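You operate a simulated robot arm through the tools that you are given. There is no shell and no other tool. Be economical: measure what you need, move in short steps, check, and stop when the job is done.

The job below is to be done with a simulated robot arm. You get a single attempt, and the scene is never put back.

Task
Take the felt block from the rubber mat on the inspection desk and put it on the glass of the light box. Take the ceramic core marked "B" from the back of the inspection desk and put it in the blue small tub. Open the top drawer of the tree bench, take the gap gauge on the near end of the wooden bench and put it away in the inside of the tree bench's top drawer and shut the drawer again. Put the flange pattern from the near end of the wooden bench on the shelf under the wooden bench. Put the white spray can from the top of the gear table on the near end of the wooden bench and the green spray can on the shelf of the wash bench. Turn the chiller dial to 22. Open the middle drawer of the drawer cabinet, put the folded cloth on the top of the die bench away in the inside of the middle drawer of the drawer cabinet and shut the drawer again. Stack the top die half marked "C3" from the top of the wash bench on top of the top die half that says "A1". Push the drip tray shut. Put the plate on the top of the die bench away on the shelf of the wash bench. Do these in any order. Set down upright: gap gauge, spray can. The drip tray goes toward x -1.0, y +0.0, z +0.0 (a direction in the base frame), to its stop.

The check looks at the end state, three seconds after you hand in, the way a careful person would. Anything else that was tipped, shoved, dropped, spilled or broken makes it a failure. Flat cloth is picked up by pressing the open fingertips on it (5 to 10 N) and closing them slowly along it; thin cloth reads only 2 to 8 mm in the jaws.

Robot
A 7-joint arm with a two-finger parallel gripper on a trunk, on a base that drives. Base frame: it is fixed to the floor where the robot stands at the start and does not move with it; the origin is under the middle of the robot, x ahead of it, y to its left, z up. Readings come in mm, rad, newtons and seconds.
With the tool pointing down near the work surface it reaches from about 460 to 920 mm from the robot's upright axis, wherever it stands. Its first joint turns from -2.007 to 2.007 rad. Places, roughly: ceramic core [750, -1000, 750]; chiller dial [-1100, -6500, 800]; drip tray [-3200, -3400, 900]; felt block (5x3x3 cm) [500, 0, 800]; flange pattern (8x6x3 cm) [900, -6400, 900]; folded cloth (6x5x3 cm) [-700, 3600, 900]; gap gauge [1000, -6750, 1000]; glass of the light box (13x17 cm) [540, -680, 840]; inside of the middle drawer of the drawer cabinet [600, -700, 300]; inside of the tree bench's top drawer [600, 2100, 700]; middle drawer of the drawer cabinet [500, -700, 400]; near end of the wooden bench [700, -6600, 800]; plate (13x10x4 cm) [-900, 3500, 900]; shelf of the wash bench [800, -5100, 300]; shelf under the wooden bench [700, -7000, 200]; small tub (11x11x8 cm) [800, -700, 800]; spray can [-500, -8000, 1000]; top die half [750, -4500, 750]; top drawer of the tree bench [500, 2100, 700]. Payload 3.91 kg.
The tool frame sits at the grasp point between the pads (the TCP): z along the fingers, y along the line on which they close. The tips reach 30 mm beyond it. Largest opening 110 mm; finger width 20, thickness 10; the body of the gripper, 48 by 112 mm, starts 55 mm behind the TCP.
Orientation is told as [roll, pitch, yaw] about the base's x, y, z axes, in that order, counted from this pose: with the fingers straight down and closing along the base's y, the tool's x points along the base's -x, its y along +y and its z along -z.

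Tools
- The arm moves only by the tool servo_tool. Its argument "plan" is a list that holds one entry, the list of rows, each a list of 7 numbers: the shift along the tool's x, y, z in mm, then the turn, a rotation vector about the tool's x, y, z in rad, then the gripper command, from -1 (fully open) to 1 (shut), values between in proportion. In form: [[[tx, ty, tz, ax, ay, az, jaw], ...]]. A call has 1 to 12 rows; each row shifts and turns the commanded pose from where the row before left it, along the tool's axes as they then stand. A row lasts 0.2 s, in which the tool goes at most 50 mm and 0.15 rad; a call with a longer step from one row to the next is refused whole, and so is a gripper value outside its range. Where a pose cannot be reached the arm comes as near as it can. A force on the tool above 40 N (or 10 N above the force at the start of the call, whichever is more), or a blocked arm, ends the call early, and 0.2 s more pass. Each finger travels about 153 mm/s and halts on what it meets, pressing with about 31 N; the grip force reading is that of the motor and also rises with nothing between the fingers. The clock runs only during rows and for 0.2 s after the last one: add rows that do not move to give the fingers time. It gives the time, the measured TCP pose, the force on the tool (base axes), the opening and the grip force at its end, in the units of the frame above (readings bear some noise), with the torque about the TCP (base axes, N m) and any sound that the robot's microphone picked up, and new pictures: "pictures" is both (left out), scene, wrist or none.
- Cameras (640 x 400 px; columns grow to the right, rows downward): "scene" is now at [169.4, 129.5, 1403.1]; the picture's right is [-0.94, -0.34, 0.00], its down [-0.24, 0.65, -0.72] and it looks along [0.25, -0.68, -0.69] (base axes); focal length 274 px, centre (320, 200). "wrist" rides on the gripper at [72, 17, -103] in the tool frame; the picture's right is [-0.23, 0.97, 0.00], its down [-0.76, -0.18, -0.62] and it looks along [-0.61, -0.14, 0.78] (tool axes); focal length 222 px, centre (320, 200). There is no depth. A picture from a camera that has moved, and an enlarged one, comes with that camera's place and axes in the base frame and with its lens.
- move_column(by): slides the trunk up (or, below 0, down) by that many mm; the arm and the scene camera ride with it, the base frame stays. It gives what a move gives, with no picture.
- base_move(legs): drives the robot by 1 to 6 legs, each [ahead, left, turn to the left] in mm, mm and rad, along the robot's own axes; the way and the turn of a leg run together, so that a leg with both is an arc; at most 1500 mm and 3.142 rad a leg. The arm and the cameras ride along, it lands a little off, and it stops where it bumps. It gives what a move gives, and a new picture of the scene camera.
- pan_tilt(pan, tilt): turns the head with the scene camera to pan (to the left, within 1.396 rad either way) and tilt (down, from -0.506 to 1.204), counted from straight ahead of the robot. It gives what a move gives, and a new picture of the scene camera.
- zoom(camera, box): a new picture of the part [left, top, right, bottom] of that camera's present view, enlarged. It takes no simulated time.
- job_done(): hands the job in; it is judged then, once.

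Work in short steps. Places have to be worked out from the pictures, the camera data and where the tool is seen: move nearer, look again, correct. Check each grasp and each placing, and mend what went wrong. You have 567 turns and 360 pictures in all, those below and enlarged ones among them. Open the gripper and draw the arm clear of the work before you hand the job in, unless the task says otherwise; then end with one line.

The tools are called after ">>>" as name(argument=value, ...) on one line, values as JSON. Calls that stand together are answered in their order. servo_tool: Moves the arm, as the interface text tells. Its arguments: {"type":"object","properties":{"plan":{"type":"array","items":{"type":"array","items":{"type":"array","items":{"type":"number"}}}},"pictures":{"type":"string","enum":["both","scene","wrist","none"]}},"required":["plan"]} The other tools are called the same way: move_column (by) slides the trunk up or down; base_move (legs) drives the base; pan_tilt (pan, tilt) turns the head that bears the scene camera; zoom (camera, box) takes an enlarged picture of a part of a camera's view; job_done () hands the job in.

At the start:

```text
time: 0.0
position: [537.9, -393.3, 1084.7]
tcp_rot: [0.001, 0.001, 0.0]
wrist_force: [0.0, 0.4, 0.2]
moment: [-0.04, 0.0, 0.01]
finger_gap: 110.1
gripper_force: 0.0
trunk travel left (down, up): [-750.0, 240.0]
robot x, y, heading: [1.5, 2.0, -0.004]
head pan, tilt: [-1.22, 0.768]
```

scene: 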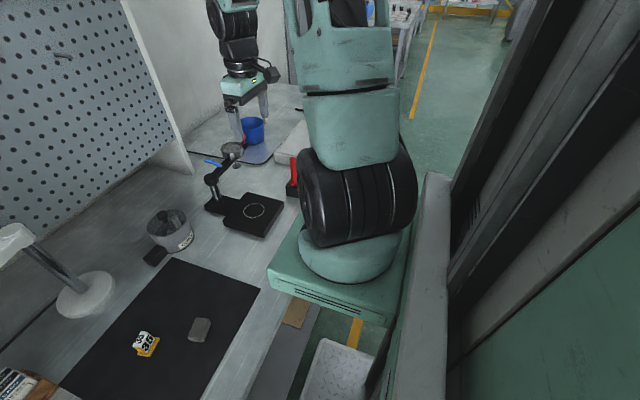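
wrist: 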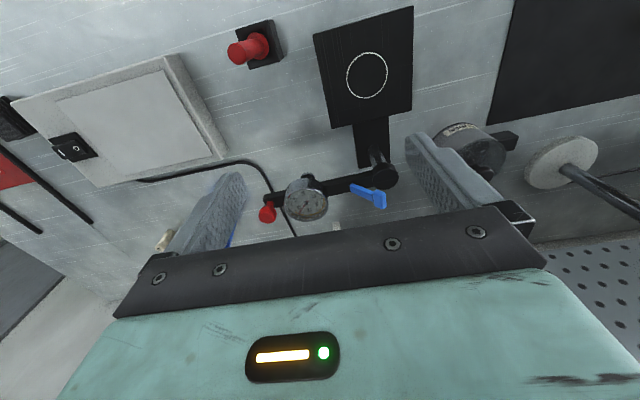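

The felt block seems to be the grey piece on the black mat, near (482, 2). I'll turn the head for a better view of the desk before moving.

>>> pan_tilt(pan=-0.2, tilt=0.9)

>>> pan_tilt(pan=-0.9, tilt=0.6)

```text
time: 1.3
position: [537.5, -393.6, 1084.3]
tcp_rot: [0.0, 0.0, 0.0]
wrist_force: [0.1, -0.2, -0.5]
moment: [0.01, 0.0, -0.03]
finger_gap: 110.0
gripper_force: 0.1
trunk travel left (down, up): [-750.0, 240.0]
robot x, y, heading: [4.8, 0.2, 0.006]
head pan, tilt: [-0.201, 0.901]
camera scene: at [215.1, 191.5, 1392.6], right [-0.2, -0.98, 0.0], down [-0.77, 0.16, -0.62], along [0.61, -0.12, -0.78], focal length 274 px, centre (320, 200)
```

scene: 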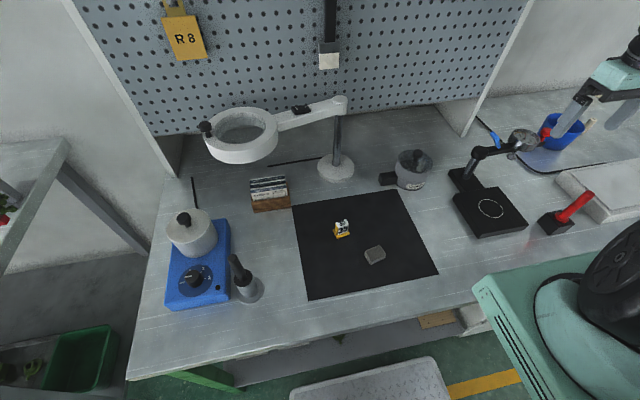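

```text
time: 2.4
position: [538.2, -393.1, 1083.6]
tcp_rot: [0.0, -0.002, 0.0]
wrist_force: [0.0, -0.4, -0.2]
moment: [-0.02, -0.01, 0.01]
finger_gap: 109.9
gripper_force: 0.0
trunk travel left (down, up): [-750.0, 240.0]
robot x, y, heading: [-2.4, -1.2, -0.003]
head pan, tilt: [-0.901, 0.6]
camera scene: at [196.1, 137.4, 1417.4], right [-0.78, -0.62, 0.0], down [-0.35, 0.44, -0.82], along [0.51, -0.65, -0.57], focal length 274 px, centre (320, 200)
```

scene: 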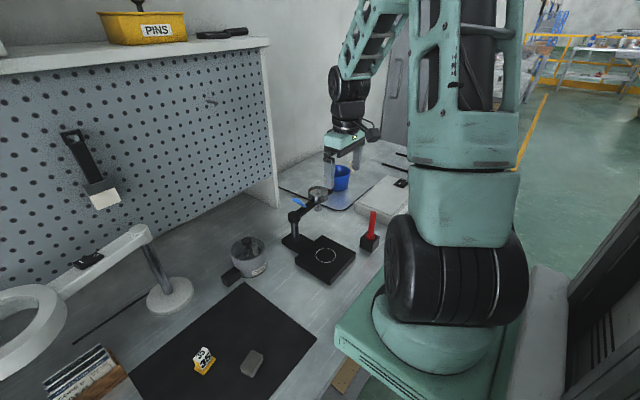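

The felt block is near (488, 5). I'll move the tool over it and use the wrist camera.

>>> servo_tool(plan=[[[5, 40, 0, 0, 0, 0, -1], [5, 40, 0, 0, 0, 0, -1], [5, 40, 0, 0, 0, 0, -1], [5, 40, 0, 0, 0, 0, -1], [5, 40, 0, 0, 0, 0, -1], [5, 40, 10, 0, 0, 0, -1], [5, 40, 20, 0, 0, 0, -1], [5, 40, 20, 0, 0, 0, -1], [5, 40, 20, 0, 0, 0, -1], [5, 38, 20, 0, 0, 0, -1], [0, 0, 0, 0, 0, 0, -1]]])

```text
time: 4.8
position: [488.6, 4.4, 993.3]
tcp_rot: [0.001, -0.001, 0.001]
wrist_force: [0.7, -0.7, 0.1]
moment: [0.05, -0.01, -0.01]
finger_gap: 109.9
gripper_force: 0.0
trunk travel left (down, up): [-750.0, 240.0]
robot x, y, heading: [-0.4, -0.2, -0.002]
head pan, tilt: [-0.901, 0.6]
camera scene: at [196.0, 137.3, 1417.4], right [-0.78, -0.62, 0.0], down [-0.35, 0.44, -0.83], along [0.51, -0.65, -0.56], focal length 274 px, centre (320, 200)
camera wrist: at [417.3, 21.8, 1096.9], right [0.23, 0.97, 0.0], down [0.76, -0.18, 0.62], along [0.61, -0.14, -0.78], focal length 222 px, centre (320, 200)
```

scene: 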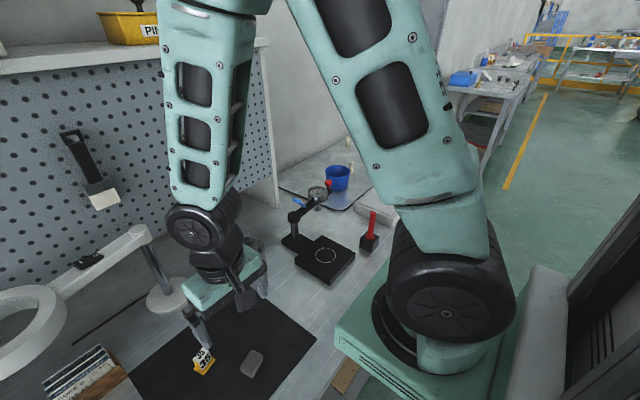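
wrist: 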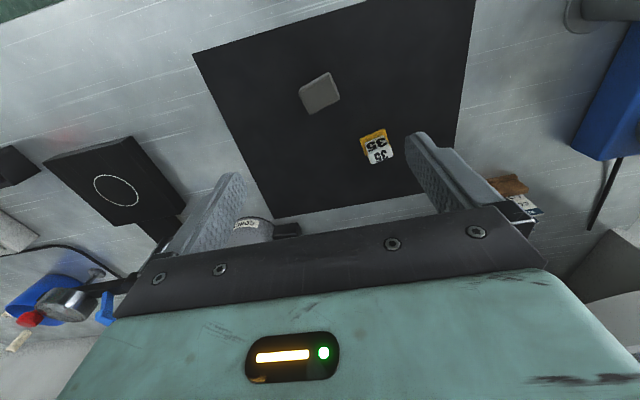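

Zooming in to get the block's corners and orientation.

>>> zoom(camera="wrist", box=[260, 50, 420, 150])

```text
4.00 times, centred on (340, 100) of wrist
camera zoom: at [417.3, 21.8, 1096.9], right [0.23, 0.97, 0.0], down [0.76, -0.18, 0.62], along [0.61, -0.14, -0.78], focal length 888 px, centre (240, 600)
```

zoom: 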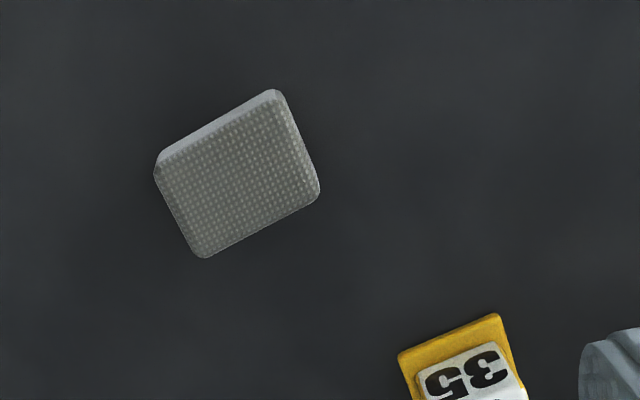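

The block centre is about (480, 8), its long side turned about 0.27 rad from base y. Turn the tool, align and descend part way.

>>> servo_tool(plan=[[[8.5, 3.6, 20, 0, 0, -0.135, -1], [0, 0, 35, 0, 0, -0.135, -1], [0, 0, 40, 0, 0, 0, -1], [0, 0, 30, 0, 0, 0, -1], [0, 0, 15, 0, 0, 0, -1], [0, 0, 0, 0, 0, 0, -1]]])

```text
time: 6.2
position: [481.3, 9.5, 852.8]
tcp_rot: [-0.001, -0.002, 0.271]
wrist_force: [0.2, -0.8, 0.4]
moment: [0.0, 0.01, -0.01]
finger_gap: 110.0
gripper_force: 0.0
trunk travel left (down, up): [-750.0, 240.0]
robot x, y, heading: [-3.2, -1.2, 0.001]
head pan, tilt: [-0.901, 0.6]
camera scene: at [196.0, 137.4, 1417.4], right [-0.78, -0.62, 0.0], down [-0.35, 0.44, -0.83], along [0.51, -0.65, -0.56], focal length 274 px, centre (320, 200)
camera wrist: at [408.6, 6.5, 956.8], right [-0.04, 1.0, 0.0], down [0.78, 0.03, 0.62], along [0.62, 0.03, -0.78], focal length 222 px, centre (320, 200)
```

scene: 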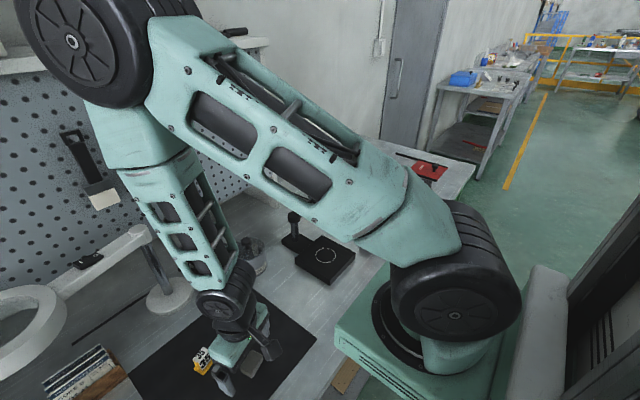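
wrist: 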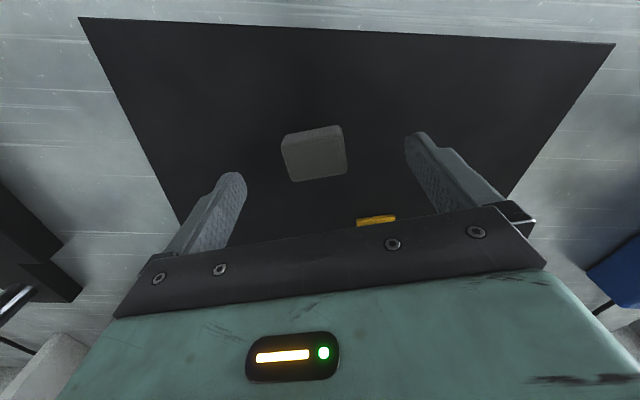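

The block sits between the fingers and is well aligned. Descend 20 mm and close.

>>> servo_tool(plan=[[[0, 0, 12, 0, 0, 0, -1], [0, 0, 9, 0, 0, 0, -1], [0, 0, 0, 0, 0, 0, 1], [0, 0, 0, 0, 0, 0, 1], [0, 0, 0, 0, 0, 0, 1], [0, 0, 0, 0, 0, 0, 1]]], pictures="wrist")

```text
time: 7.5
position: [481.0, 9.5, 833.0]
tcp_rot: [0.0, 0.001, 0.271]
wrist_force: [-0.1, -1.4, 0.1]
moment: [0.0, 0.0, -0.03]
finger_gap: 40.6
gripper_force: 31.2
trunk travel left (down, up): [-750.0, 240.0]
robot x, y, heading: [0.6, -0.6, -0.0]
head pan, tilt: [-0.901, 0.6]
camera wrist: at [408.1, 6.5, 936.6], right [-0.04, 1.0, 0.0], down [0.78, 0.03, 0.62], along [0.62, 0.03, -0.78], focal length 222 px, centre (320, 200)
```

wrist: 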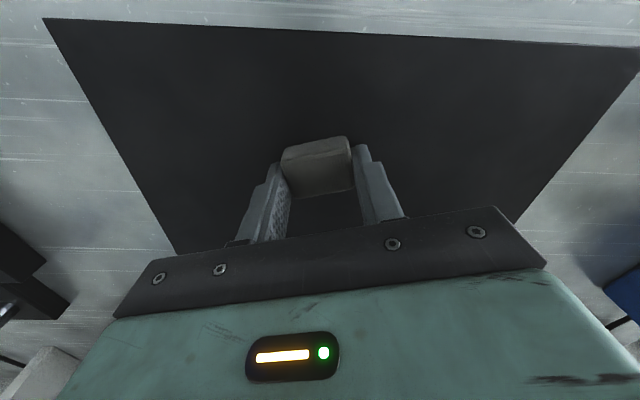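

Held (40.6 mm). Lift, undo the yaw, and travel above everything toward the light box.

>>> servo_tool(plan=[[[0, 0, -30, 0, 0, 0, 1], [0, 0, -45, 0, 0, 0, 1], [0, 0, -45, 0, 0, 0.135, 1], [0, 0, -45, 0, 0, 0.136, 1], [0, 0, -45, 0, 0, 0, 1], [-5, -45, -10, 0, 0, 0, 1], [-5, -48, 0, 0, 0, 0, 1], [-5, -48, 0, 0, 0, 0, 1], [-5, -48, 0, 0, 0, 0, 1], [-5, -48, 0, 0, 0, 0, 1], [-5, -48, 0, 0, 0, 0, 1], [-5, -48, 0, 0, 0, 0, 1]]], pictures="none")

>>> servo_tool(plan=[[[-5, -48, 0, 0, 0, 0, 1], [-5, -48, 0, 0, 0, 0, 1], [-5, -48, 0, 0, 0, 0, 1], [-5, -48, 0, 0, 0, 0, 1], [-5, -48, 0, 0, 0, 0, 1], [0, -48, 0, 0, 0, 0, 1], [0, -35, 0, 0, 0, 0, 1], [0, 0, 0, 0, 0, 0, 1]]])

```text
time: 10.2
position: [517.5, -326.6, 1050.8]
tcp_rot: [0.001, 0.0, 0.0]
wrist_force: [-0.5, 0.5, -0.5]
moment: [0.0, 0.05, 0.0]
finger_gap: 0.0
gripper_force: 31.0
trunk travel left (down, up): [-750.0, 240.0]
robot x, y, heading: [1.7, 0.3, 0.005]
head pan, tilt: [-0.901, 0.6]
```

```text
time: 11.9
position: [537.3, -645.7, 1051.7]
tcp_rot: [0.002, 0.0, 0.0]
wrist_force: [-0.1, -0.1, 0.2]
moment: [0.01, 0.0, 0.03]
finger_gap: 0.1
gripper_force: 30.2
trunk travel left (down, up): [-750.0, 240.0]
robot x, y, heading: [2.1, 1.8, -0.004]
head pan, tilt: [-0.901, 0.6]
camera scene: at [196.1, 137.3, 1417.4], right [-0.78, -0.62, 0.0], down [-0.35, 0.44, -0.83], along [0.51, -0.65, -0.56], focal length 274 px, centre (320, 200)
camera wrist: at [466.7, -629.2, 1154.4], right [0.23, 0.97, 0.0], down [0.76, -0.18, 0.62], along [0.61, -0.14, -0.78], focal length 222 px, centre (320, 200)
```

scene: 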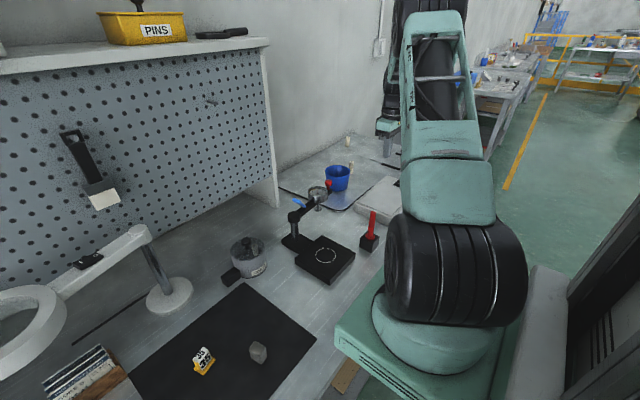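
wrist: 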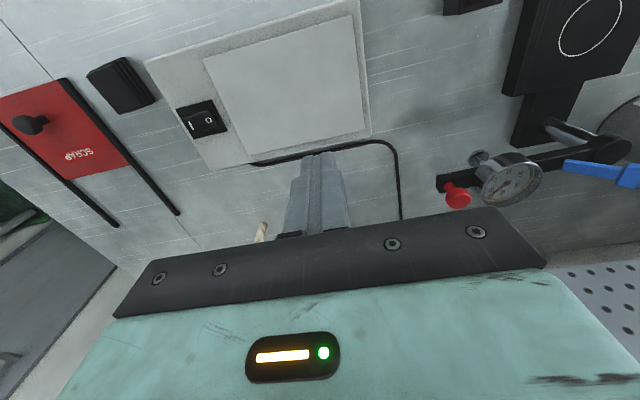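

The fingers are closed on nothing: the block slipped out and stayed on the mat. I'll look at where it is now.

>>> zoom(camera="scene", box=[180, 310, 340, 400])

>>> servo_tool(plan=[[[5, 48, 0, 0, 0, 0, -1], [5, 48, 0, 0, 0, 0, -1], [5, 48, 0, 0, 0, 0, -1], [5, 48, 0, 0, 0, 0, -1], [5, 48, 0, 0, 0, 0, -1], [5, 48, 0, 0, 0, 0, -1], [5, 48, 0, 0, 0, 0, -1], [5, 48, 0, 0, 0, 0, -1], [5, 48, 0, 0, 0, 0, -1], [5, 48, 0, 0, 0, 0, -1], [5, 48, 0, 0, 0, 0, -1], [5, 48, 0, 0, 0, 0, -1]]], pictures="none")

>>> servo_tool(plan=[[[0, 45, 20, 0, 0, 0, -1], [0, 35, 40, 0, 0, 0, -1], [0, 0, 40, 0, 0, 0, -1], [0, 0, 0, 0, 0, 0, -1]]], pictures="wrist")

```text
4.00 times, centred on (260, 355) of scene
camera zoom: at [196.1, 137.3, 1417.4], right [-0.78, -0.62, 0.0], down [-0.35, 0.44, -0.83], along [0.51, -0.65, -0.56], focal length 1097 px, centre (560, -420)
```

zoom: 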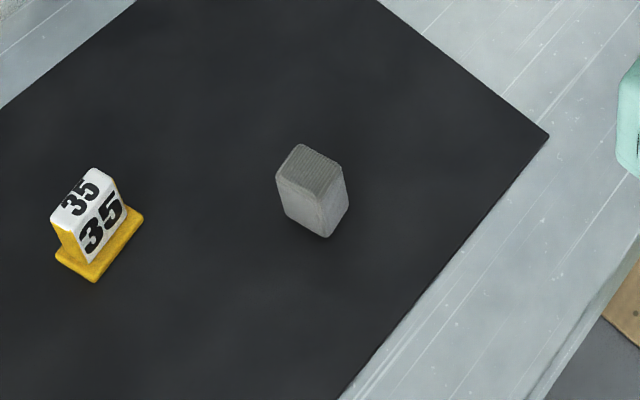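

```text
time: 14.6
position: [485.3, -69.8, 1052.8]
tcp_rot: [0.0, 0.0, 0.001]
wrist_force: [0.8, -0.6, -0.9]
moment: [0.04, 0.0, 0.0]
finger_gap: 109.7
gripper_force: 0.2
out of reach, approached as far as the arm can: row 11
trunk travel left (down, up): [-750.0, 240.0]
robot x, y, heading: [0.1, 2.1, 0.002]
head pan, tilt: [-0.901, 0.6]
```

```text
refused: row 2 steps farther than a row can; nothing moved
```

The block now stands on end near (478, -17). I'll hover above it.

>>> servo_tool(plan=[[[0, 30, 20, 0, 0, 0, -1], [0, 25, 35, 0, 0, 0, -1], [0, 0, 40, 0, 0, 0, -1], [0, 0, 0, 0, 0, 0, -1]]], pictures="wrist")

```text
time: 15.6
position: [486.9, -15.9, 957.5]
tcp_rot: [0.0, 0.0, -0.001]
wrist_force: [0.1, -0.9, 0.1]
moment: [-0.02, -0.01, 0.02]
finger_gap: 109.9
gripper_force: 0.1
trunk travel left (down, up): [-750.0, 240.0]
robot x, y, heading: [0.3, -1.4, 0.002]
head pan, tilt: [-0.901, 0.6]
camera wrist: at [416.0, 1.8, 1060.4], right [0.23, 0.97, 0.0], down [0.76, -0.18, 0.62], along [0.61, -0.14, -0.78], focal length 222 px, centre (320, 200)
```

wrist: 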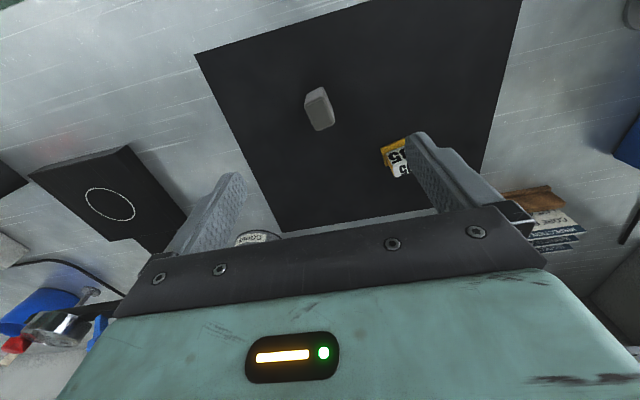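

>>> zoom(camera="wrist", box=[280, 80, 360, 140])

```text
6.67 times, centred on (320, 110) of wrist
camera zoom: at [416.0, 1.8, 1060.4], right [0.23, 0.97, 0.0], down [0.76, -0.18, 0.62], along [0.61, -0.14, -0.78], focal length 1481 px, centre (320, 800)
```

zoom: 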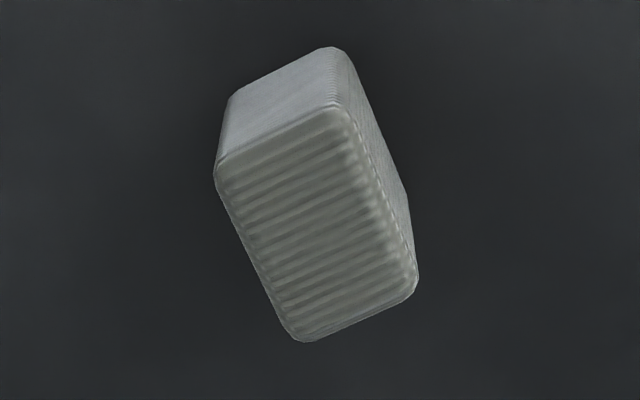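

Top face is about 20 x 28 mm, turned like before. I'll yaw 0.27, lower over it and close across its thin side.

>>> servo_tool(plan=[[[4, 3, 20, 0, 0, -0.135, -1], [0, 0, 35, 0, 0, -0.135, -1], [0, 0, 40, 0, 0, 0, -1], [0, 0, 20, 0, 0, 0, -1], [0, 0, 14, 0, 0, 0, -1], [0, 0, 0, 0, 0, 0, -1], [0, 0, 0, 0, 0, 0, 1], [0, 0, 0, 0, 0, 0, 1], [0, 0, 0, 0, 0, 0, 1], [0, 0, 0, 0, 0, 0, 1]]], pictures="wrist")

```text
time: 16.9
position: [483.2, -13.6, 833.2]
tcp_rot: [-0.001, -0.003, 0.269]
wrist_force: [-3.6, 0.1, 33.9]
moment: [0.05, 0.47, 0.12]
finger_gap: 110.0
gripper_force: 0.0
trunk travel left (down, up): [-750.0, 240.0]
robot x, y, heading: [2.4, -0.2, -0.008]
head pan, tilt: [-0.901, 0.6]
stopped in row 6: the force on the tool passed its limit (the readings are from after the stop); the commanded pose is now the measured one
camera wrist: at [409.7, -16.1, 936.1], right [-0.04, 1.0, 0.0], down [0.78, 0.03, 0.63], along [0.63, 0.03, -0.78], focal length 222 px, centre (320, 200)
```

wrist: 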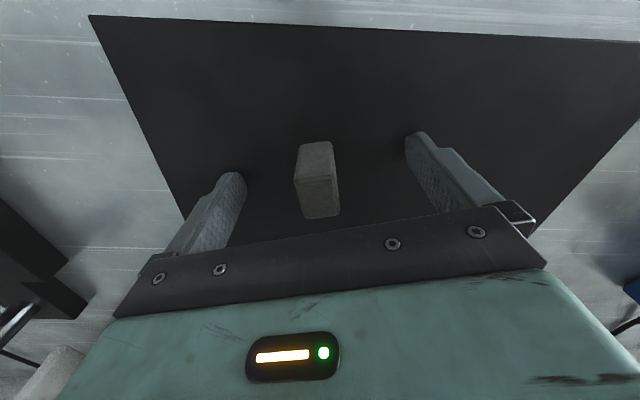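

The tips reached the mat at TCP z 833. Rise 5 mm and close.

>>> servo_tool(plan=[[[0, 0, -6, 0, 0, 0, -1], [0, 0, 0, 0, 0, 0, 0], [0, 0, 0, 0, 0, 0, 1], [0, 0, 0, 0, 0, 0, 1], [0, 0, 0, 0, 0, 0, 1], [0, 0, 0, 0, 0, 0, 1], [0, 0, -30, 0, 0, 0, 1], [0, 0, -40, 0, 0, 0, 1]]], pictures="wrist")

```text
time: 18.7
position: [482.4, -12.9, 907.5]
tcp_rot: [0.0, -0.003, 0.271]
wrist_force: [-0.2, -1.1, -1.3]
moment: [0.0, 0.05, 0.02]
finger_gap: 21.1
gripper_force: 30.9
trunk travel left (down, up): [-750.0, 240.0]
robot x, y, heading: [0.9, -0.1, 0.0]
head pan, tilt: [-0.901, 0.6]
camera wrist: at [409.1, -15.4, 1009.9], right [-0.04, 1.0, 0.0], down [0.78, 0.03, 0.62], along [0.62, 0.03, -0.78], focal length 222 px, centre (320, 200)
```

wrist: 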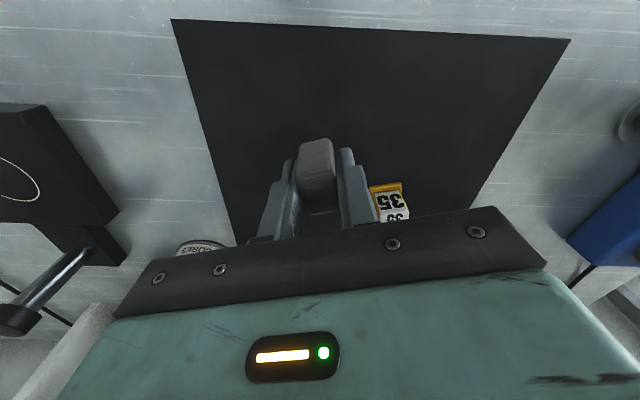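

Firmly held now (21 mm). Carry it to above the light box.

>>> servo_tool(plan=[[[0, 0, -45, 0, 0, 0.135, 1], [0, 0, -45, 0, 0, 0.136, 1], [0, 0, -45, 0, 0, 0, 1], [-4, -48, -10, 0, 0, 0, 1], [-4, -48, 0, 0, 0, 0, 1], [-4, -48, 0, 0, 0, 0, 1], [-4, -48, 0, 0, 0, 0, 1], [-4, -48, 0, 0, 0, 0, 1], [-4, -48, 0, 0, 0, 0, 1], [-4, -48, 0, 0, 0, 0, 1], [-4, -48, 0, 0, 0, 0, 1], [-4, -48, 0, 0, 0, 0, 1]]], pictures="none")

>>> servo_tool(plan=[[[-4, -48, 0, 0, 0, 0, 1], [-4, -48, 0, 0, 0, 0, 1], [-4, -48, 0, 0, 0, 0, 1], [0, -48, 0, 0, 0, 0, 1], [0, -48, 20, 0, 0, 0, 1], [0, 0, 40, 0, 0, 0, 1], [0, 0, 40, 0, 0, 0, 1], [0, 0, 0, 0, 0, 0, 1]]], pictures="wrist")

```text
time: 21.3
position: [518.6, -445.2, 1050.1]
tcp_rot: [0.004, -0.001, -0.001]
wrist_force: [0.3, 0.9, -0.5]
moment: [-0.04, 0.01, 0.02]
finger_gap: 20.8
gripper_force: 30.9
trunk travel left (down, up): [-750.0, 240.0]
robot x, y, heading: [0.2, -0.2, 0.001]
head pan, tilt: [-0.901, 0.6]
```

```text
refused: row 5 steps farther than a row can; nothing moved
```

Resend with smaller combined step.

>>> servo_tool(plan=[[[-4, -48, 0, 0, 0, 0, 1], [-4, -48, 0, 0, 0, 0, 1], [-4, -48, 0, 0, 0, 0, 1], [0, -48, 0, 0, 0, 0, 1], [0, -45, 10, 0, 0, 0, 1], [0, 0, 45, 0, 0, 0, 1], [0, 0, 45, 0, 0, 0, 1], [0, 0, 0, 0, 0, 0, 1]]], pictures="wrist")

```text
time: 23.1
position: [532.7, -684.8, 951.3]
tcp_rot: [0.0, -0.002, -0.001]
wrist_force: [-0.4, -0.2, -0.7]
moment: [-0.01, 0.01, 0.03]
finger_gap: 21.1
gripper_force: 30.8
trunk travel left (down, up): [-750.0, 240.0]
robot x, y, heading: [-0.2, 2.2, 0.0]
head pan, tilt: [-0.901, 0.6]
camera wrist: at [460.7, -667.8, 1055.7], right [0.23, 0.97, 0.0], down [0.76, -0.18, 0.62], along [0.61, -0.14, -0.78], focal length 222 px, centre (320, 200)
```

wrist: 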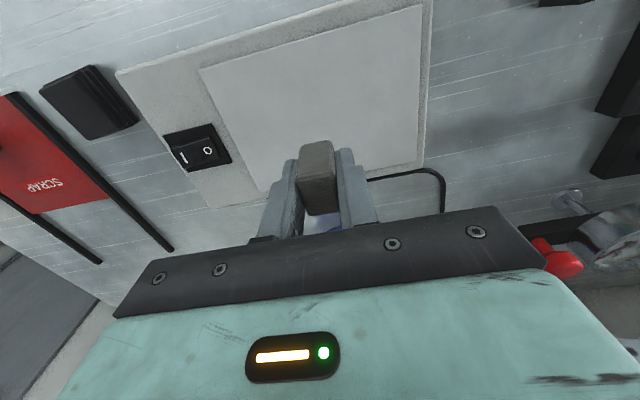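

The glass centre is about (521, -677). Shift slightly and lower until contact.

>>> servo_tool(plan=[[[8, 6, 30, 0, 0, 0, 1], [0, 0, 25, 0, 0, 0, 1], [0, 0, 8, 0, 0, 0, 1], [0, 0, 4, 0, 0, 0, 1], [0, 0, 0, 0, 0, 0, 1]]], pictures="wrist")

```text
time: 24.3
position: [523.9, -676.6, 883.4]
tcp_rot: [0.003, -0.002, -0.002]
wrist_force: [0.1, -0.2, -0.3]
moment: [-0.01, 0.0, 0.0]
finger_gap: 20.9
gripper_force: 31.3
trunk travel left (down, up): [-750.0, 240.0]
robot x, y, heading: [1.0, -3.4, -0.004]
head pan, tilt: [-0.901, 0.6]
camera wrist: at [452.2, -659.2, 987.4], right [0.23, 0.97, 0.0], down [0.76, -0.18, 0.62], along [0.61, -0.14, -0.78], focal length 222 px, centre (320, 200)
```

wrist: 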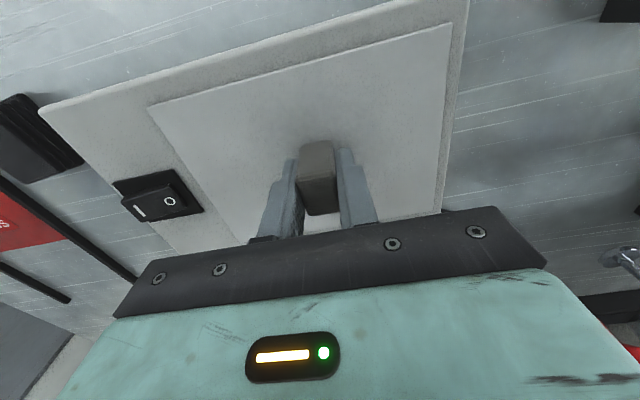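

>>> servo_tool(plan=[[[0, 0, 3, 0, 0, 0, 1], [0, 0, 3, 0, 0, 0, 1], [0, 0, 0, 0, 0, 0, 1]]], pictures="none")

```text
time: 25.1
position: [522.8, -676.4, 878.3]
tcp_rot: [0.003, -0.003, -0.002]
wrist_force: [0.3, 0.1, 1.3]
moment: [0.0, -0.01, -0.01]
finger_gap: 20.9
gripper_force: 31.4
trunk travel left (down, up): [-750.0, 240.0]
robot x, y, heading: [3.2, -1.1, 0.004]
head pan, tilt: [-0.901, 0.6]
```

No clear contact yet; continue down in small steps, watching force.

>>> servo_tool(plan=[[[0, 0, 2, 0, 0, 0, 1], [0, 0, 2, 0, 0, 0, 1], [0, 0, 0, 0, 0, 0, 1]]], pictures="none")

```text
time: 25.9
position: [521.5, -675.1, 878.1]
tcp_rot: [-0.002, -0.007, -0.001]
wrist_force: [-0.7, 7.9, 33.4]
moment: [0.26, 0.11, -0.01]
finger_gap: 21.0
gripper_force: 31.5
trunk travel left (down, up): [-750.0, 240.0]
robot x, y, heading: [1.5, 1.2, -0.001]
head pan, tilt: [-0.901, 0.6]
```

Contact made (33 N). Back off 2 mm and release gently.

>>> servo_tool(plan=[[[0, 0, -3, 0, 0, 0, 1], [0, 0, 0, 0, 0, 0, 0.5], [0, 0, 0, 0, 0, 0, 0], [0, 0, 0, 0, 0, 0, 0], [0, 0, -20, 0, 0, 0, 0], [0, 0, -40, 0, 0, 0, 0], [0, 0, -40, 0, 0, 0, 0]]], pictures="wrist")

```text
time: 27.5
position: [523.2, -677.3, 977.2]
tcp_rot: [0.001, -0.002, -0.002]
wrist_force: [-0.2, -1.0, 0.1]
moment: [0.01, -0.03, 0.02]
finger_gap: 55.1
gripper_force: 0.0
trunk travel left (down, up): [-750.0, 240.0]
robot x, y, heading: [-0.8, 3.8, 0.003]
head pan, tilt: [-0.901, 0.6]
camera wrist: at [452.0, -660.2, 1080.7], right [0.23, 0.97, 0.0], down [0.76, -0.18, 0.62], along [0.61, -0.14, -0.78], focal length 222 px, centre (320, 200)
```

wrist: 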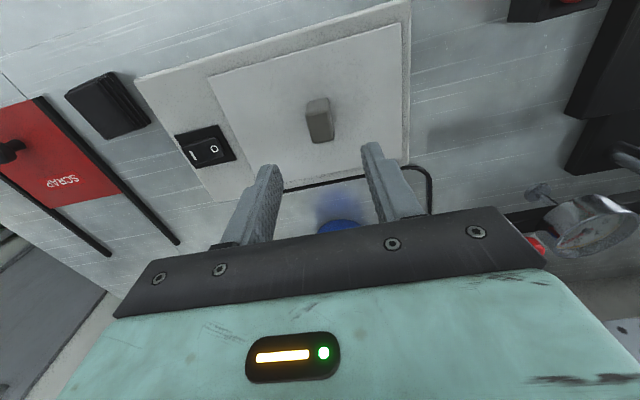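

The felt block stands at rest on the glass. Now retract the arm and look right for the core, tub and free floor.

>>> servo_tool(plan=[[[0, 40, -30, 0, 0, 0, -1], [0, 40, -30, 0, 0, 0, -1], [0, 45, -20, 0, 0, 0, -1], [0, 45, -20, 0, 0, 0, -1], [0, 45, 0, 0, 0, 0, -1], [0, 45, 0, 0, 0, 0, -1], [0, 0, 0, 0, 0, 0, -1]]], pictures="none")

>>> pan_tilt(pan=-1.35, tilt=0.3)

```text
time: 29.1
position: [521.1, -414.8, 1078.9]
tcp_rot: [0.003, -0.003, 0.0]
wrist_force: [0.3, 0.4, 0.4]
moment: [0.02, 0.04, 0.0]
finger_gap: 110.0
gripper_force: 0.0
trunk travel left (down, up): [-750.0, 240.0]
robot x, y, heading: [1.9, -0.4, 0.001]
head pan, tilt: [-0.901, 0.6]
```

```text
time: 30.0
position: [521.9, -414.5, 1077.8]
tcp_rot: [0.002, -0.002, -0.002]
wrist_force: [0.8, 0.3, -0.7]
moment: [-0.01, 0.0, -0.03]
finger_gap: 110.0
gripper_force: 0.0
trunk travel left (down, up): [-750.0, 240.0]
robot x, y, heading: [-1.3, -3.2, -0.004]
head pan, tilt: [-1.349, 0.3]
camera scene: at [161.8, 115.5, 1444.9], right [-0.98, -0.22, 0.0], down [-0.07, 0.29, -0.96], along [0.21, -0.93, -0.3], focal length 274 px, centre (320, 200)
```

scene: 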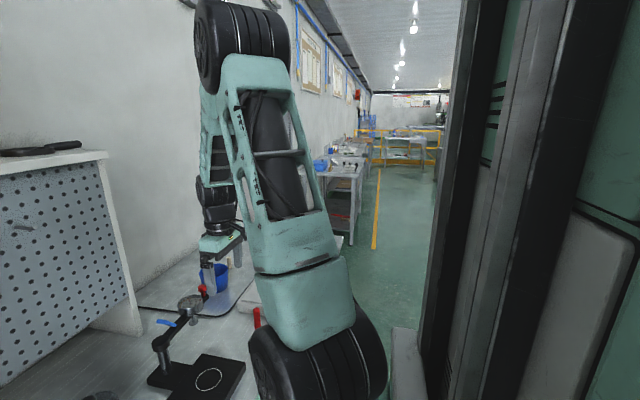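

The corridor to the right is clear. Drive 850 mm to the right.

>>> base_move(legs=[[0, -850, 0]])

>>> pan_tilt(pan=-0.15, tilt=0.75)

```text
time: 34.5
position: [510.4, -1276.3, 1077.8]
tcp_rot: [0.003, -0.001, -0.013]
wrist_force: [0.9, 0.2, 1.6]
moment: [0.01, -0.02, 0.03]
finger_gap: 110.2
gripper_force: 0.1
trunk travel left (down, up): [-750.0, 240.0]
robot x, y, heading: [-4.5, -850.2, -0.017]
head pan, tilt: [-1.349, 0.3]
camera scene: at [157.6, -740.5, 1444.9], right [-0.98, -0.21, 0.0], down [-0.06, 0.29, -0.96], along [0.2, -0.93, -0.3], focal length 274 px, centre (320, 200)
```

scene: 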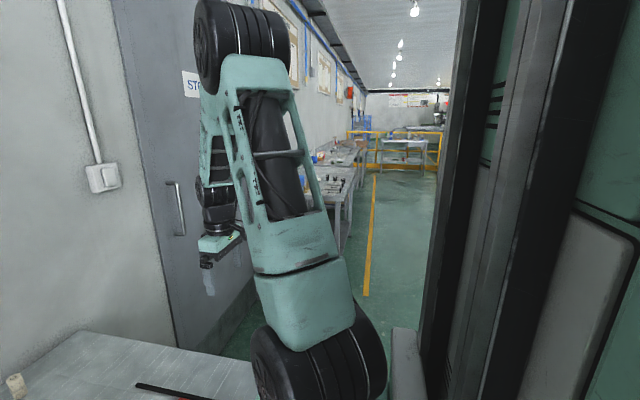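

```text
time: 35.9
position: [510.6, -1275.7, 1078.4]
tcp_rot: [0.002, -0.002, -0.014]
wrist_force: [-0.2, 0.0, -0.3]
moment: [-0.01, -0.04, 0.01]
finger_gap: 109.9
gripper_force: 0.1
trunk travel left (down, up): [-750.0, 240.0]
robot x, y, heading: [-9.5, -851.4, -0.012]
head pan, tilt: [-0.15, 0.75]
camera scene: at [220.0, -662.7, 1404.6], right [-0.16, -0.99, 0.0], down [-0.67, 0.11, -0.73], along [0.72, -0.12, -0.68], focal length 274 px, centre (320, 200)
```

scene: 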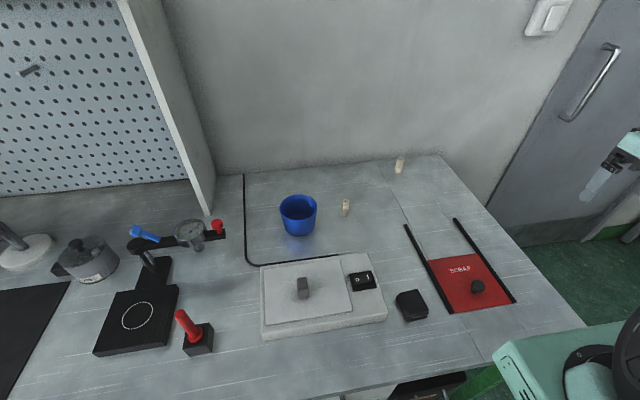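

Two cores are seen: one by the tub at (346,207), one at (399,165). Zoom to read the marks.

>>> zoom(camera="scene", box=[270, 145, 430, 245])

```text
4.00 times, centred on (350, 195) of scene
camera zoom: at [220.0, -662.7, 1404.6], right [-0.16, -0.99, 0.0], down [-0.67, 0.11, -0.73], along [0.72, -0.12, -0.68], focal length 1097 px, centre (200, 220)
```

zoom: 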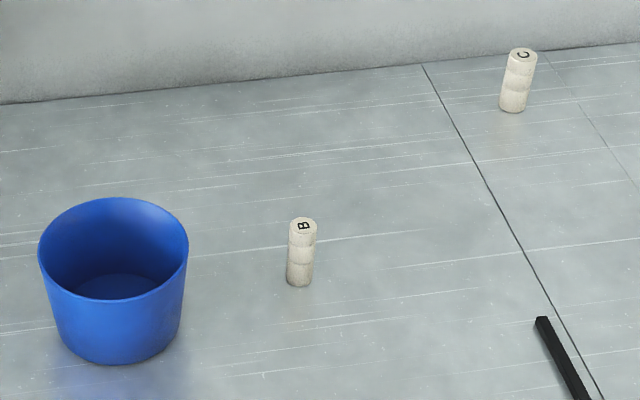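

Core B stands at about (779, -832), tub centre about (748, -690). Move over the core.

>>> servo_tool(plan=[[[-26, 41, 0, 0, 0, 0, -1], [-26, 41, 0, 0, 0, 0, -1], [-26, 41, 0, 0, 0, 0, -1], [-26, 41, 0, 0, 0, 0, -1], [-26, 41, 0, 0, 0, 0, -1], [-26, 41, 0, 0, 0, 0, -1], [-26, 41, 0, 0, 0, 0, -1], [-26, 41, 0, 0, 0, 0, -1], [-26, 41, 0, 0, 0, 0, -1], [-26, 41, 0, 0, 0, 0, -1], [-8, 34, 30, 0, 0, 0, -1], [0, 0, 45, 0, 0, 0, -1]]], pictures="none")

>>> servo_tool(plan=[[[0, 0, 45, 0, 0, 0, -0.2], [0, 0, 0, 0, 0, 0, -0.2]]], pictures="wrist")

```text
time: 38.5
position: [783.2, -834.6, 1006.0]
tcp_rot: [0.0, -0.004, -0.013]
wrist_force: [0.1, 0.4, 0.2]
moment: [0.01, -0.05, 0.0]
finger_gap: 110.2
gripper_force: 0.1
trunk travel left (down, up): [-750.0, 240.0]
robot x, y, heading: [-3.6, -851.9, -0.012]
head pan, tilt: [-0.15, 0.75]
```

```text
time: 39.1
position: [784.2, -835.5, 960.7]
tcp_rot: [0.001, -0.002, -0.014]
wrist_force: [-0.4, -1.2, 0.1]
moment: [-0.03, 0.01, -0.01]
finger_gap: 66.0
gripper_force: 0.1
trunk travel left (down, up): [-750.0, 240.0]
robot x, y, heading: [-4.1, -852.8, -0.015]
head pan, tilt: [-0.15, 0.75]
camera wrist: at [713.3, -817.4, 1063.2], right [0.24, 0.97, 0.0], down [0.76, -0.19, 0.62], along [0.61, -0.15, -0.78], focal length 222 px, centre (320, 200)
```

wrist: 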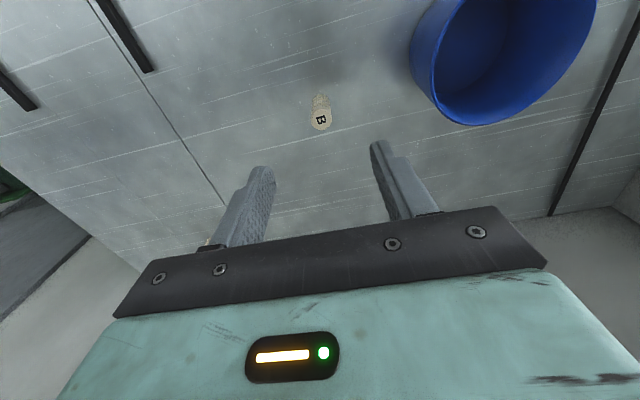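

Core top located at (781, -833). Align and descend in two stages.

>>> servo_tool(plan=[[[3, 2.5, 40, 0, 0, 0, -0.2], [0, 0, 40, 0, 0, 0, -0.2], [0, 0, 30, 0, 0, 0, -0.2], [0, 0, 10, 0, 0, 0, -0.2], [0, 0, 0, 0, 0, 0, -0.2]]], pictures="wrist")

```text
time: 40.3
position: [782.4, -833.7, 839.1]
tcp_rot: [0.003, -0.002, -0.014]
wrist_force: [-0.1, 0.0, -0.3]
moment: [0.03, 0.0, -0.03]
finger_gap: 66.2
gripper_force: 0.1
trunk travel left (down, up): [-750.0, 240.0]
robot x, y, heading: [-9.1, -851.0, -0.014]
head pan, tilt: [-0.15, 0.75]
camera wrist: at [711.0, -814.8, 941.9], right [0.24, 0.97, 0.0], down [0.76, -0.19, 0.62], along [0.61, -0.15, -0.78], focal length 222 px, centre (320, 200)
```

wrist: 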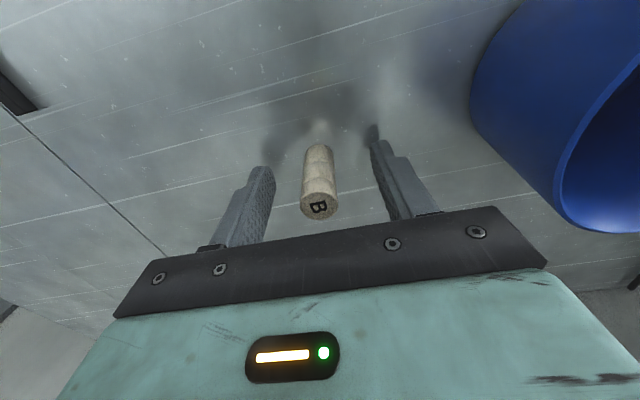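

>>> servo_tool(plan=[[[0, 0, 0, 0, 0, 0, 0.3], [0, 0, 0, 0, 0, 0, 1], [0, 0, 0, 0, 0, 0, 1], [0, 0, -30, 0, 0, 0, 1], [0, 0, -40, 0, 0, 0, 1], [0, 0, -40, 0, 0, 0, 1], [5, 45, 0, 0, 0, 0, 1], [12, 48, 0, 0, 0, 0, 1], [13, 45, 0, 0, 0, 0, 1], [0, 0, 0, 0, 0, 0, 1]]], pictures="both")

```text
time: 42.5
position: [752.9, -694.0, 948.9]
tcp_rot: [0.003, -0.002, -0.013]
wrist_force: [-0.3, 1.4, -0.8]
moment: [0.01, -0.01, 0.0]
finger_gap: 18.4
gripper_force: 31.0
trunk travel left (down, up): [-750.0, 240.0]
robot x, y, heading: [-2.3, -854.6, -0.015]
head pan, tilt: [-0.15, 0.75]
camera scene: at [220.0, -662.6, 1404.5], right [-0.16, -0.99, 0.0], down [-0.67, 0.11, -0.73], along [0.72, -0.12, -0.68], focal length 274 px, centre (320, 200)
camera wrist: at [682.2, -676.4, 1052.6], right [0.24, 0.97, 0.0], down [0.76, -0.19, 0.62], along [0.61, -0.15, -0.78], focal length 222 px, centre (320, 200)
```

scene: 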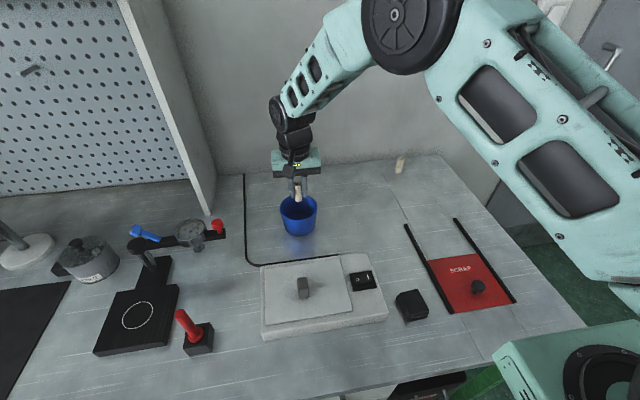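
wrist: 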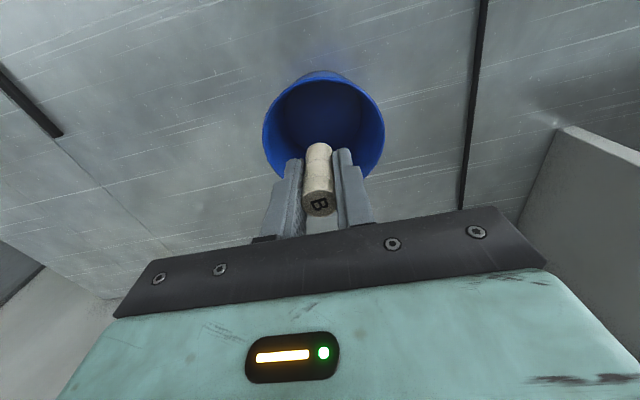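

Tub centre is about (744, -689). Align and lower the core inside.

>>> servo_tool(plan=[[[8, 4, 10, 0, 0, 0, 1], [0, 0, 30, 0, 0, 0, 1], [0, 0, 30, 0, 0, 0, 1], [0, 0, 22, 0, 0, 0, 1], [0, 0, 0, 0, 0, 0, 1]]], pictures="wrist")

```text
time: 43.7
position: [749.4, -691.5, 857.6]
tcp_rot: [0.001, -0.002, -0.015]
wrist_force: [-0.3, -0.5, 0.3]
moment: [0.0, 0.02, -0.01]
finger_gap: 18.8
gripper_force: 30.8
trunk travel left (down, up): [-750.0, 240.0]
robot x, y, heading: [-3.0, -852.9, -0.014]
head pan, tilt: [-0.15, 0.75]
camera wrist: at [677.9, -672.9, 960.3], right [0.24, 0.97, 0.0], down [0.76, -0.19, 0.63], along [0.61, -0.15, -0.78], focal length 222 px, centre (320, 200)
```

wrist: 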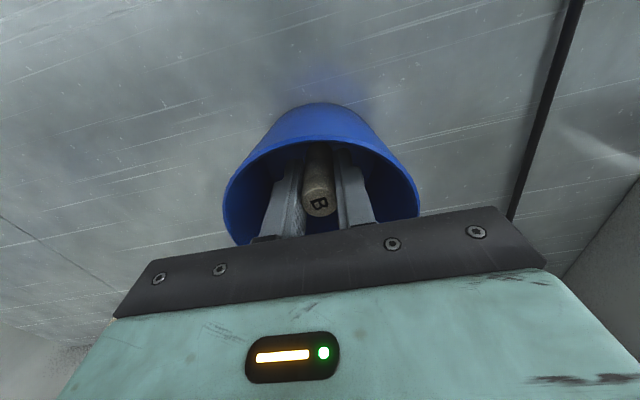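

>>> servo_tool(plan=[[[0, 0, 4, 0, 0, 0, 1], [0, 0, 3, 0, 0, 0, 1], [0, 0, 0, 0, 0, 0, 1]]], pictures="none")

```text
time: 44.5
position: [747.9, -690.7, 850.6]
tcp_rot: [-0.002, -0.001, -0.015]
wrist_force: [-1.2, -0.8, -0.8]
moment: [-0.02, -0.04, -0.03]
finger_gap: 18.7
gripper_force: 31.0
trunk travel left (down, up): [-750.0, 240.0]
robot x, y, heading: [-6.4, -854.6, -0.012]
head pan, tilt: [-0.15, 0.75]
```

>>> servo_tool(plan=[[[0, 0, 3, 0, 0, 0, 1], [0, 0, 2, 0, 0, 0, 1], [0, 0, 0, 0, 0, 0, 1]]], pictures="none")

```text
time: 45.3
position: [748.1, -690.5, 848.2]
tcp_rot: [0.002, -0.005, -0.015]
wrist_force: [-1.3, -1.0, 14.4]
moment: [-0.07, 0.1, -0.04]
finger_gap: 18.8
gripper_force: 31.0
trunk travel left (down, up): [-750.0, 240.0]
robot x, y, heading: [-8.0, -853.7, -0.015]
head pan, tilt: [-0.15, 0.75]
```

The core touches the tub floor. Release with a small opening and rise.

>>> servo_tool(plan=[[[0, 0, -1.5, 0, 0, 0, 1], [0, 0, 0, 0, 0, 0, 0.4], [0, 0, 0, 0, 0, 0, 0.4], [0, 0, -20, 0, 0, 0, 0.4], [0, 0, -40, 0, 0, 0, 0.4], [0, 0, -40, 0, 0, 0, 0.4], [0, 0, -40, 0, 0, 0, 0.4], [0, 0, -40, 0, 0, 0, 0.4], [0, 0, 0, 0, 0, 0, -1]]], pictures="wrist")

```text
time: 47.3
position: [747.0, -691.4, 1028.4]
tcp_rot: [-0.001, -0.002, -0.015]
wrist_force: [0.6, -0.9, 0.5]
moment: [0.0, 0.06, -0.01]
finger_gap: 110.1
gripper_force: 0.1
trunk travel left (down, up): [-750.0, 240.0]
robot x, y, heading: [-7.2, -853.7, -0.011]
head pan, tilt: [-0.15, 0.75]
camera wrist: at [675.5, -672.8, 1131.5], right [0.24, 0.97, 0.0], down [0.76, -0.19, 0.62], along [0.61, -0.15, -0.78], focal length 222 px, centre (320, 200)
```

wrist: 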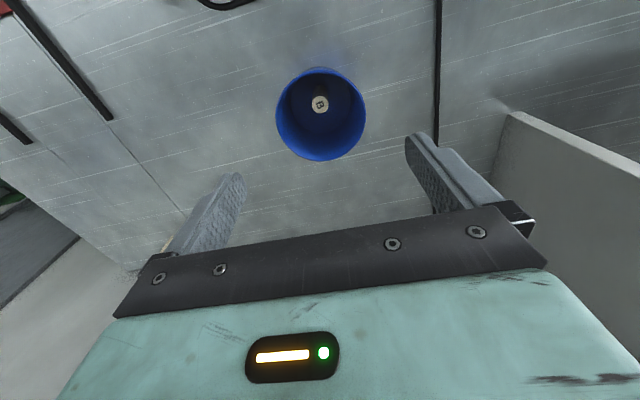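

Core B is in the tub. Now retract the arm, and look along the left side and downward for the drawer cabinet.

>>> servo_tool(plan=[[[45, -10, -20, 0, 0, 0, -1], [45, -10, -20, 0, 0, 0, -1], [45, -10, -10, 0, 0, 0, -1], [45, -10, 0, 0, 0, 0, -1], [45, -10, 0, 0, 0, 0, -1], [35, -10, 0, 0, 0, 0, -1], [0, 0, 0, 0, 0, 0, -1]]], pictures="none")

>>> pan_tilt(pan=1.39, tilt=0.4)

>>> pan_tilt(pan=0.1, tilt=1.2)

```text
refused: row 1 steps farther than a row can; nothing moved
```

```text
time: 49.0
position: [745.8, -689.5, 1027.5]
tcp_rot: [0.004, -0.001, -0.014]
wrist_force: [0.4, 0.3, 0.0]
moment: [-0.05, 0.0, 0.01]
finger_gap: 110.2
gripper_force: 0.0
trunk travel left (down, up): [-750.0, 240.0]
robot x, y, heading: [-6.1, -852.0, -0.012]
head pan, tilt: [1.389, 0.4]
camera scene: at [156.2, -558.2, 1435.6], right [0.98, -0.19, 0.0], down [-0.08, -0.38, -0.92], along [0.18, 0.9, -0.39], focal length 274 px, centre (320, 200)
```

scene: 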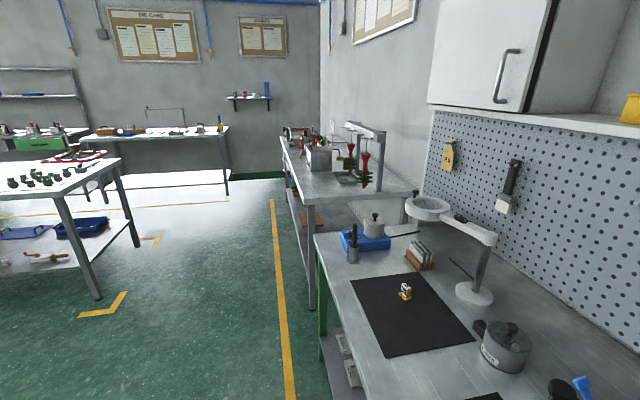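

```text
time: 50.4
position: [747.1, -690.8, 1028.1]
tcp_rot: [0.002, -0.001, -0.016]
wrist_force: [-0.2, -0.1, 0.1]
moment: [0.03, 0.01, 0.02]
finger_gap: 110.1
gripper_force: 0.1
trunk travel left (down, up): [-750.0, 240.0]
robot x, y, heading: [-7.0, -855.0, -0.008]
head pan, tilt: [0.099, 1.201]
camera scene: at [194.0, -644.3, 1372.8], right [0.09, -1.0, 0.0], down [-0.93, -0.08, -0.36], along [0.36, 0.03, -0.93], focal length 274 px, centre (320, 200)
```

scene: 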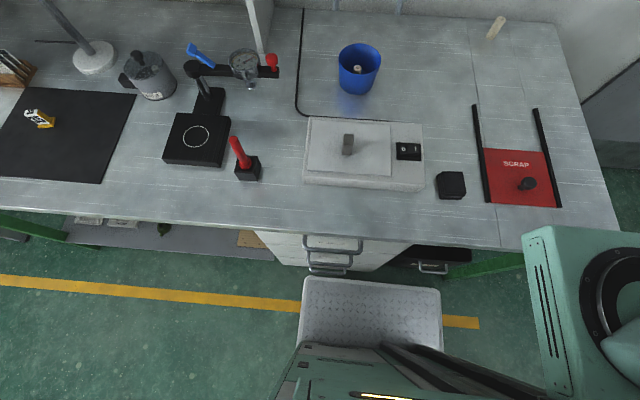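

The cabinet's drawer handles are visible under the desk front at about y -700. Retract the arm, then back off to see and reach them.

>>> servo_tool(plan=[[[45, -10, -10, 0, 0, 0, -1], [45, -15, -10, 0, 0, 0, -1], [45, -15, -10, 0, 0, 0, -1], [45, -15, 0, 0, 0, 0, -1], [45, -15, 0, 0, 0, 0, -1], [35, -15, 0, 0, 0, 0, -1], [0, 0, 0, 0, 0, 0, -1]]], pictures="none")

>>> base_move(legs=[[-550, 100, 0.015]])

>>> pan_tilt(pan=0.0, tilt=0.75)

```text
time: 52.0
position: [482.9, -773.7, 1057.0]
tcp_rot: [0.003, -0.003, -0.015]
wrist_force: [-0.4, 0.0, 1.0]
moment: [-0.02, -0.02, -0.01]
finger_gap: 110.1
gripper_force: 0.0
trunk travel left (down, up): [-750.0, 240.0]
robot x, y, heading: [-2.9, -860.7, -0.016]
head pan, tilt: [0.099, 1.201]
```

```text
time: 55.2
position: [-68.6, -664.0, 1056.7]
tcp_rot: [0.001, -0.002, -0.002]
wrist_force: [-0.6, 0.2, -0.7]
moment: [-0.01, 0.02, 0.0]
finger_gap: 109.7
gripper_force: 0.0
trunk travel left (down, up): [-750.0, 240.0]
robot x, y, heading: [-556.5, -748.5, -0.002]
head pan, tilt: [0.099, 1.201]
camera scene: at [-358.9, -538.3, 1372.8], right [0.1, -1.0, 0.0], down [-0.93, -0.09, -0.36], along [0.36, 0.04, -0.93], focal length 274 px, centre (320, 200)
```

scene: 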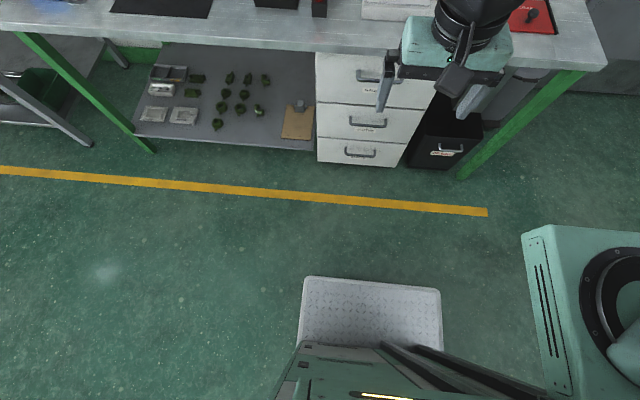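

```text
time: 56.1
position: [-67.7, -664.8, 1058.4]
tcp_rot: [0.0, -0.002, -0.002]
wrist_force: [0.0, 0.2, -0.7]
moment: [0.0, 0.01, -0.03]
finger_gap: 109.7
gripper_force: 0.0
trunk travel left (down, up): [-750.0, 240.0]
robot x, y, heading: [-558.4, -748.5, -0.009]
head pan, tilt: [0.0, 0.75]
camera scene: at [-331.7, -543.9, 1404.5], right [0.0, -1.0, 0.0], down [-0.68, 0.0, -0.73], along [0.73, 0.0, -0.68], focal length 274 px, centre (320, 200)
```

scene: 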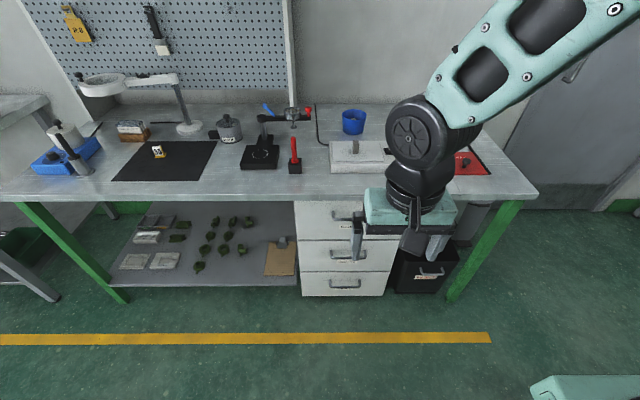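

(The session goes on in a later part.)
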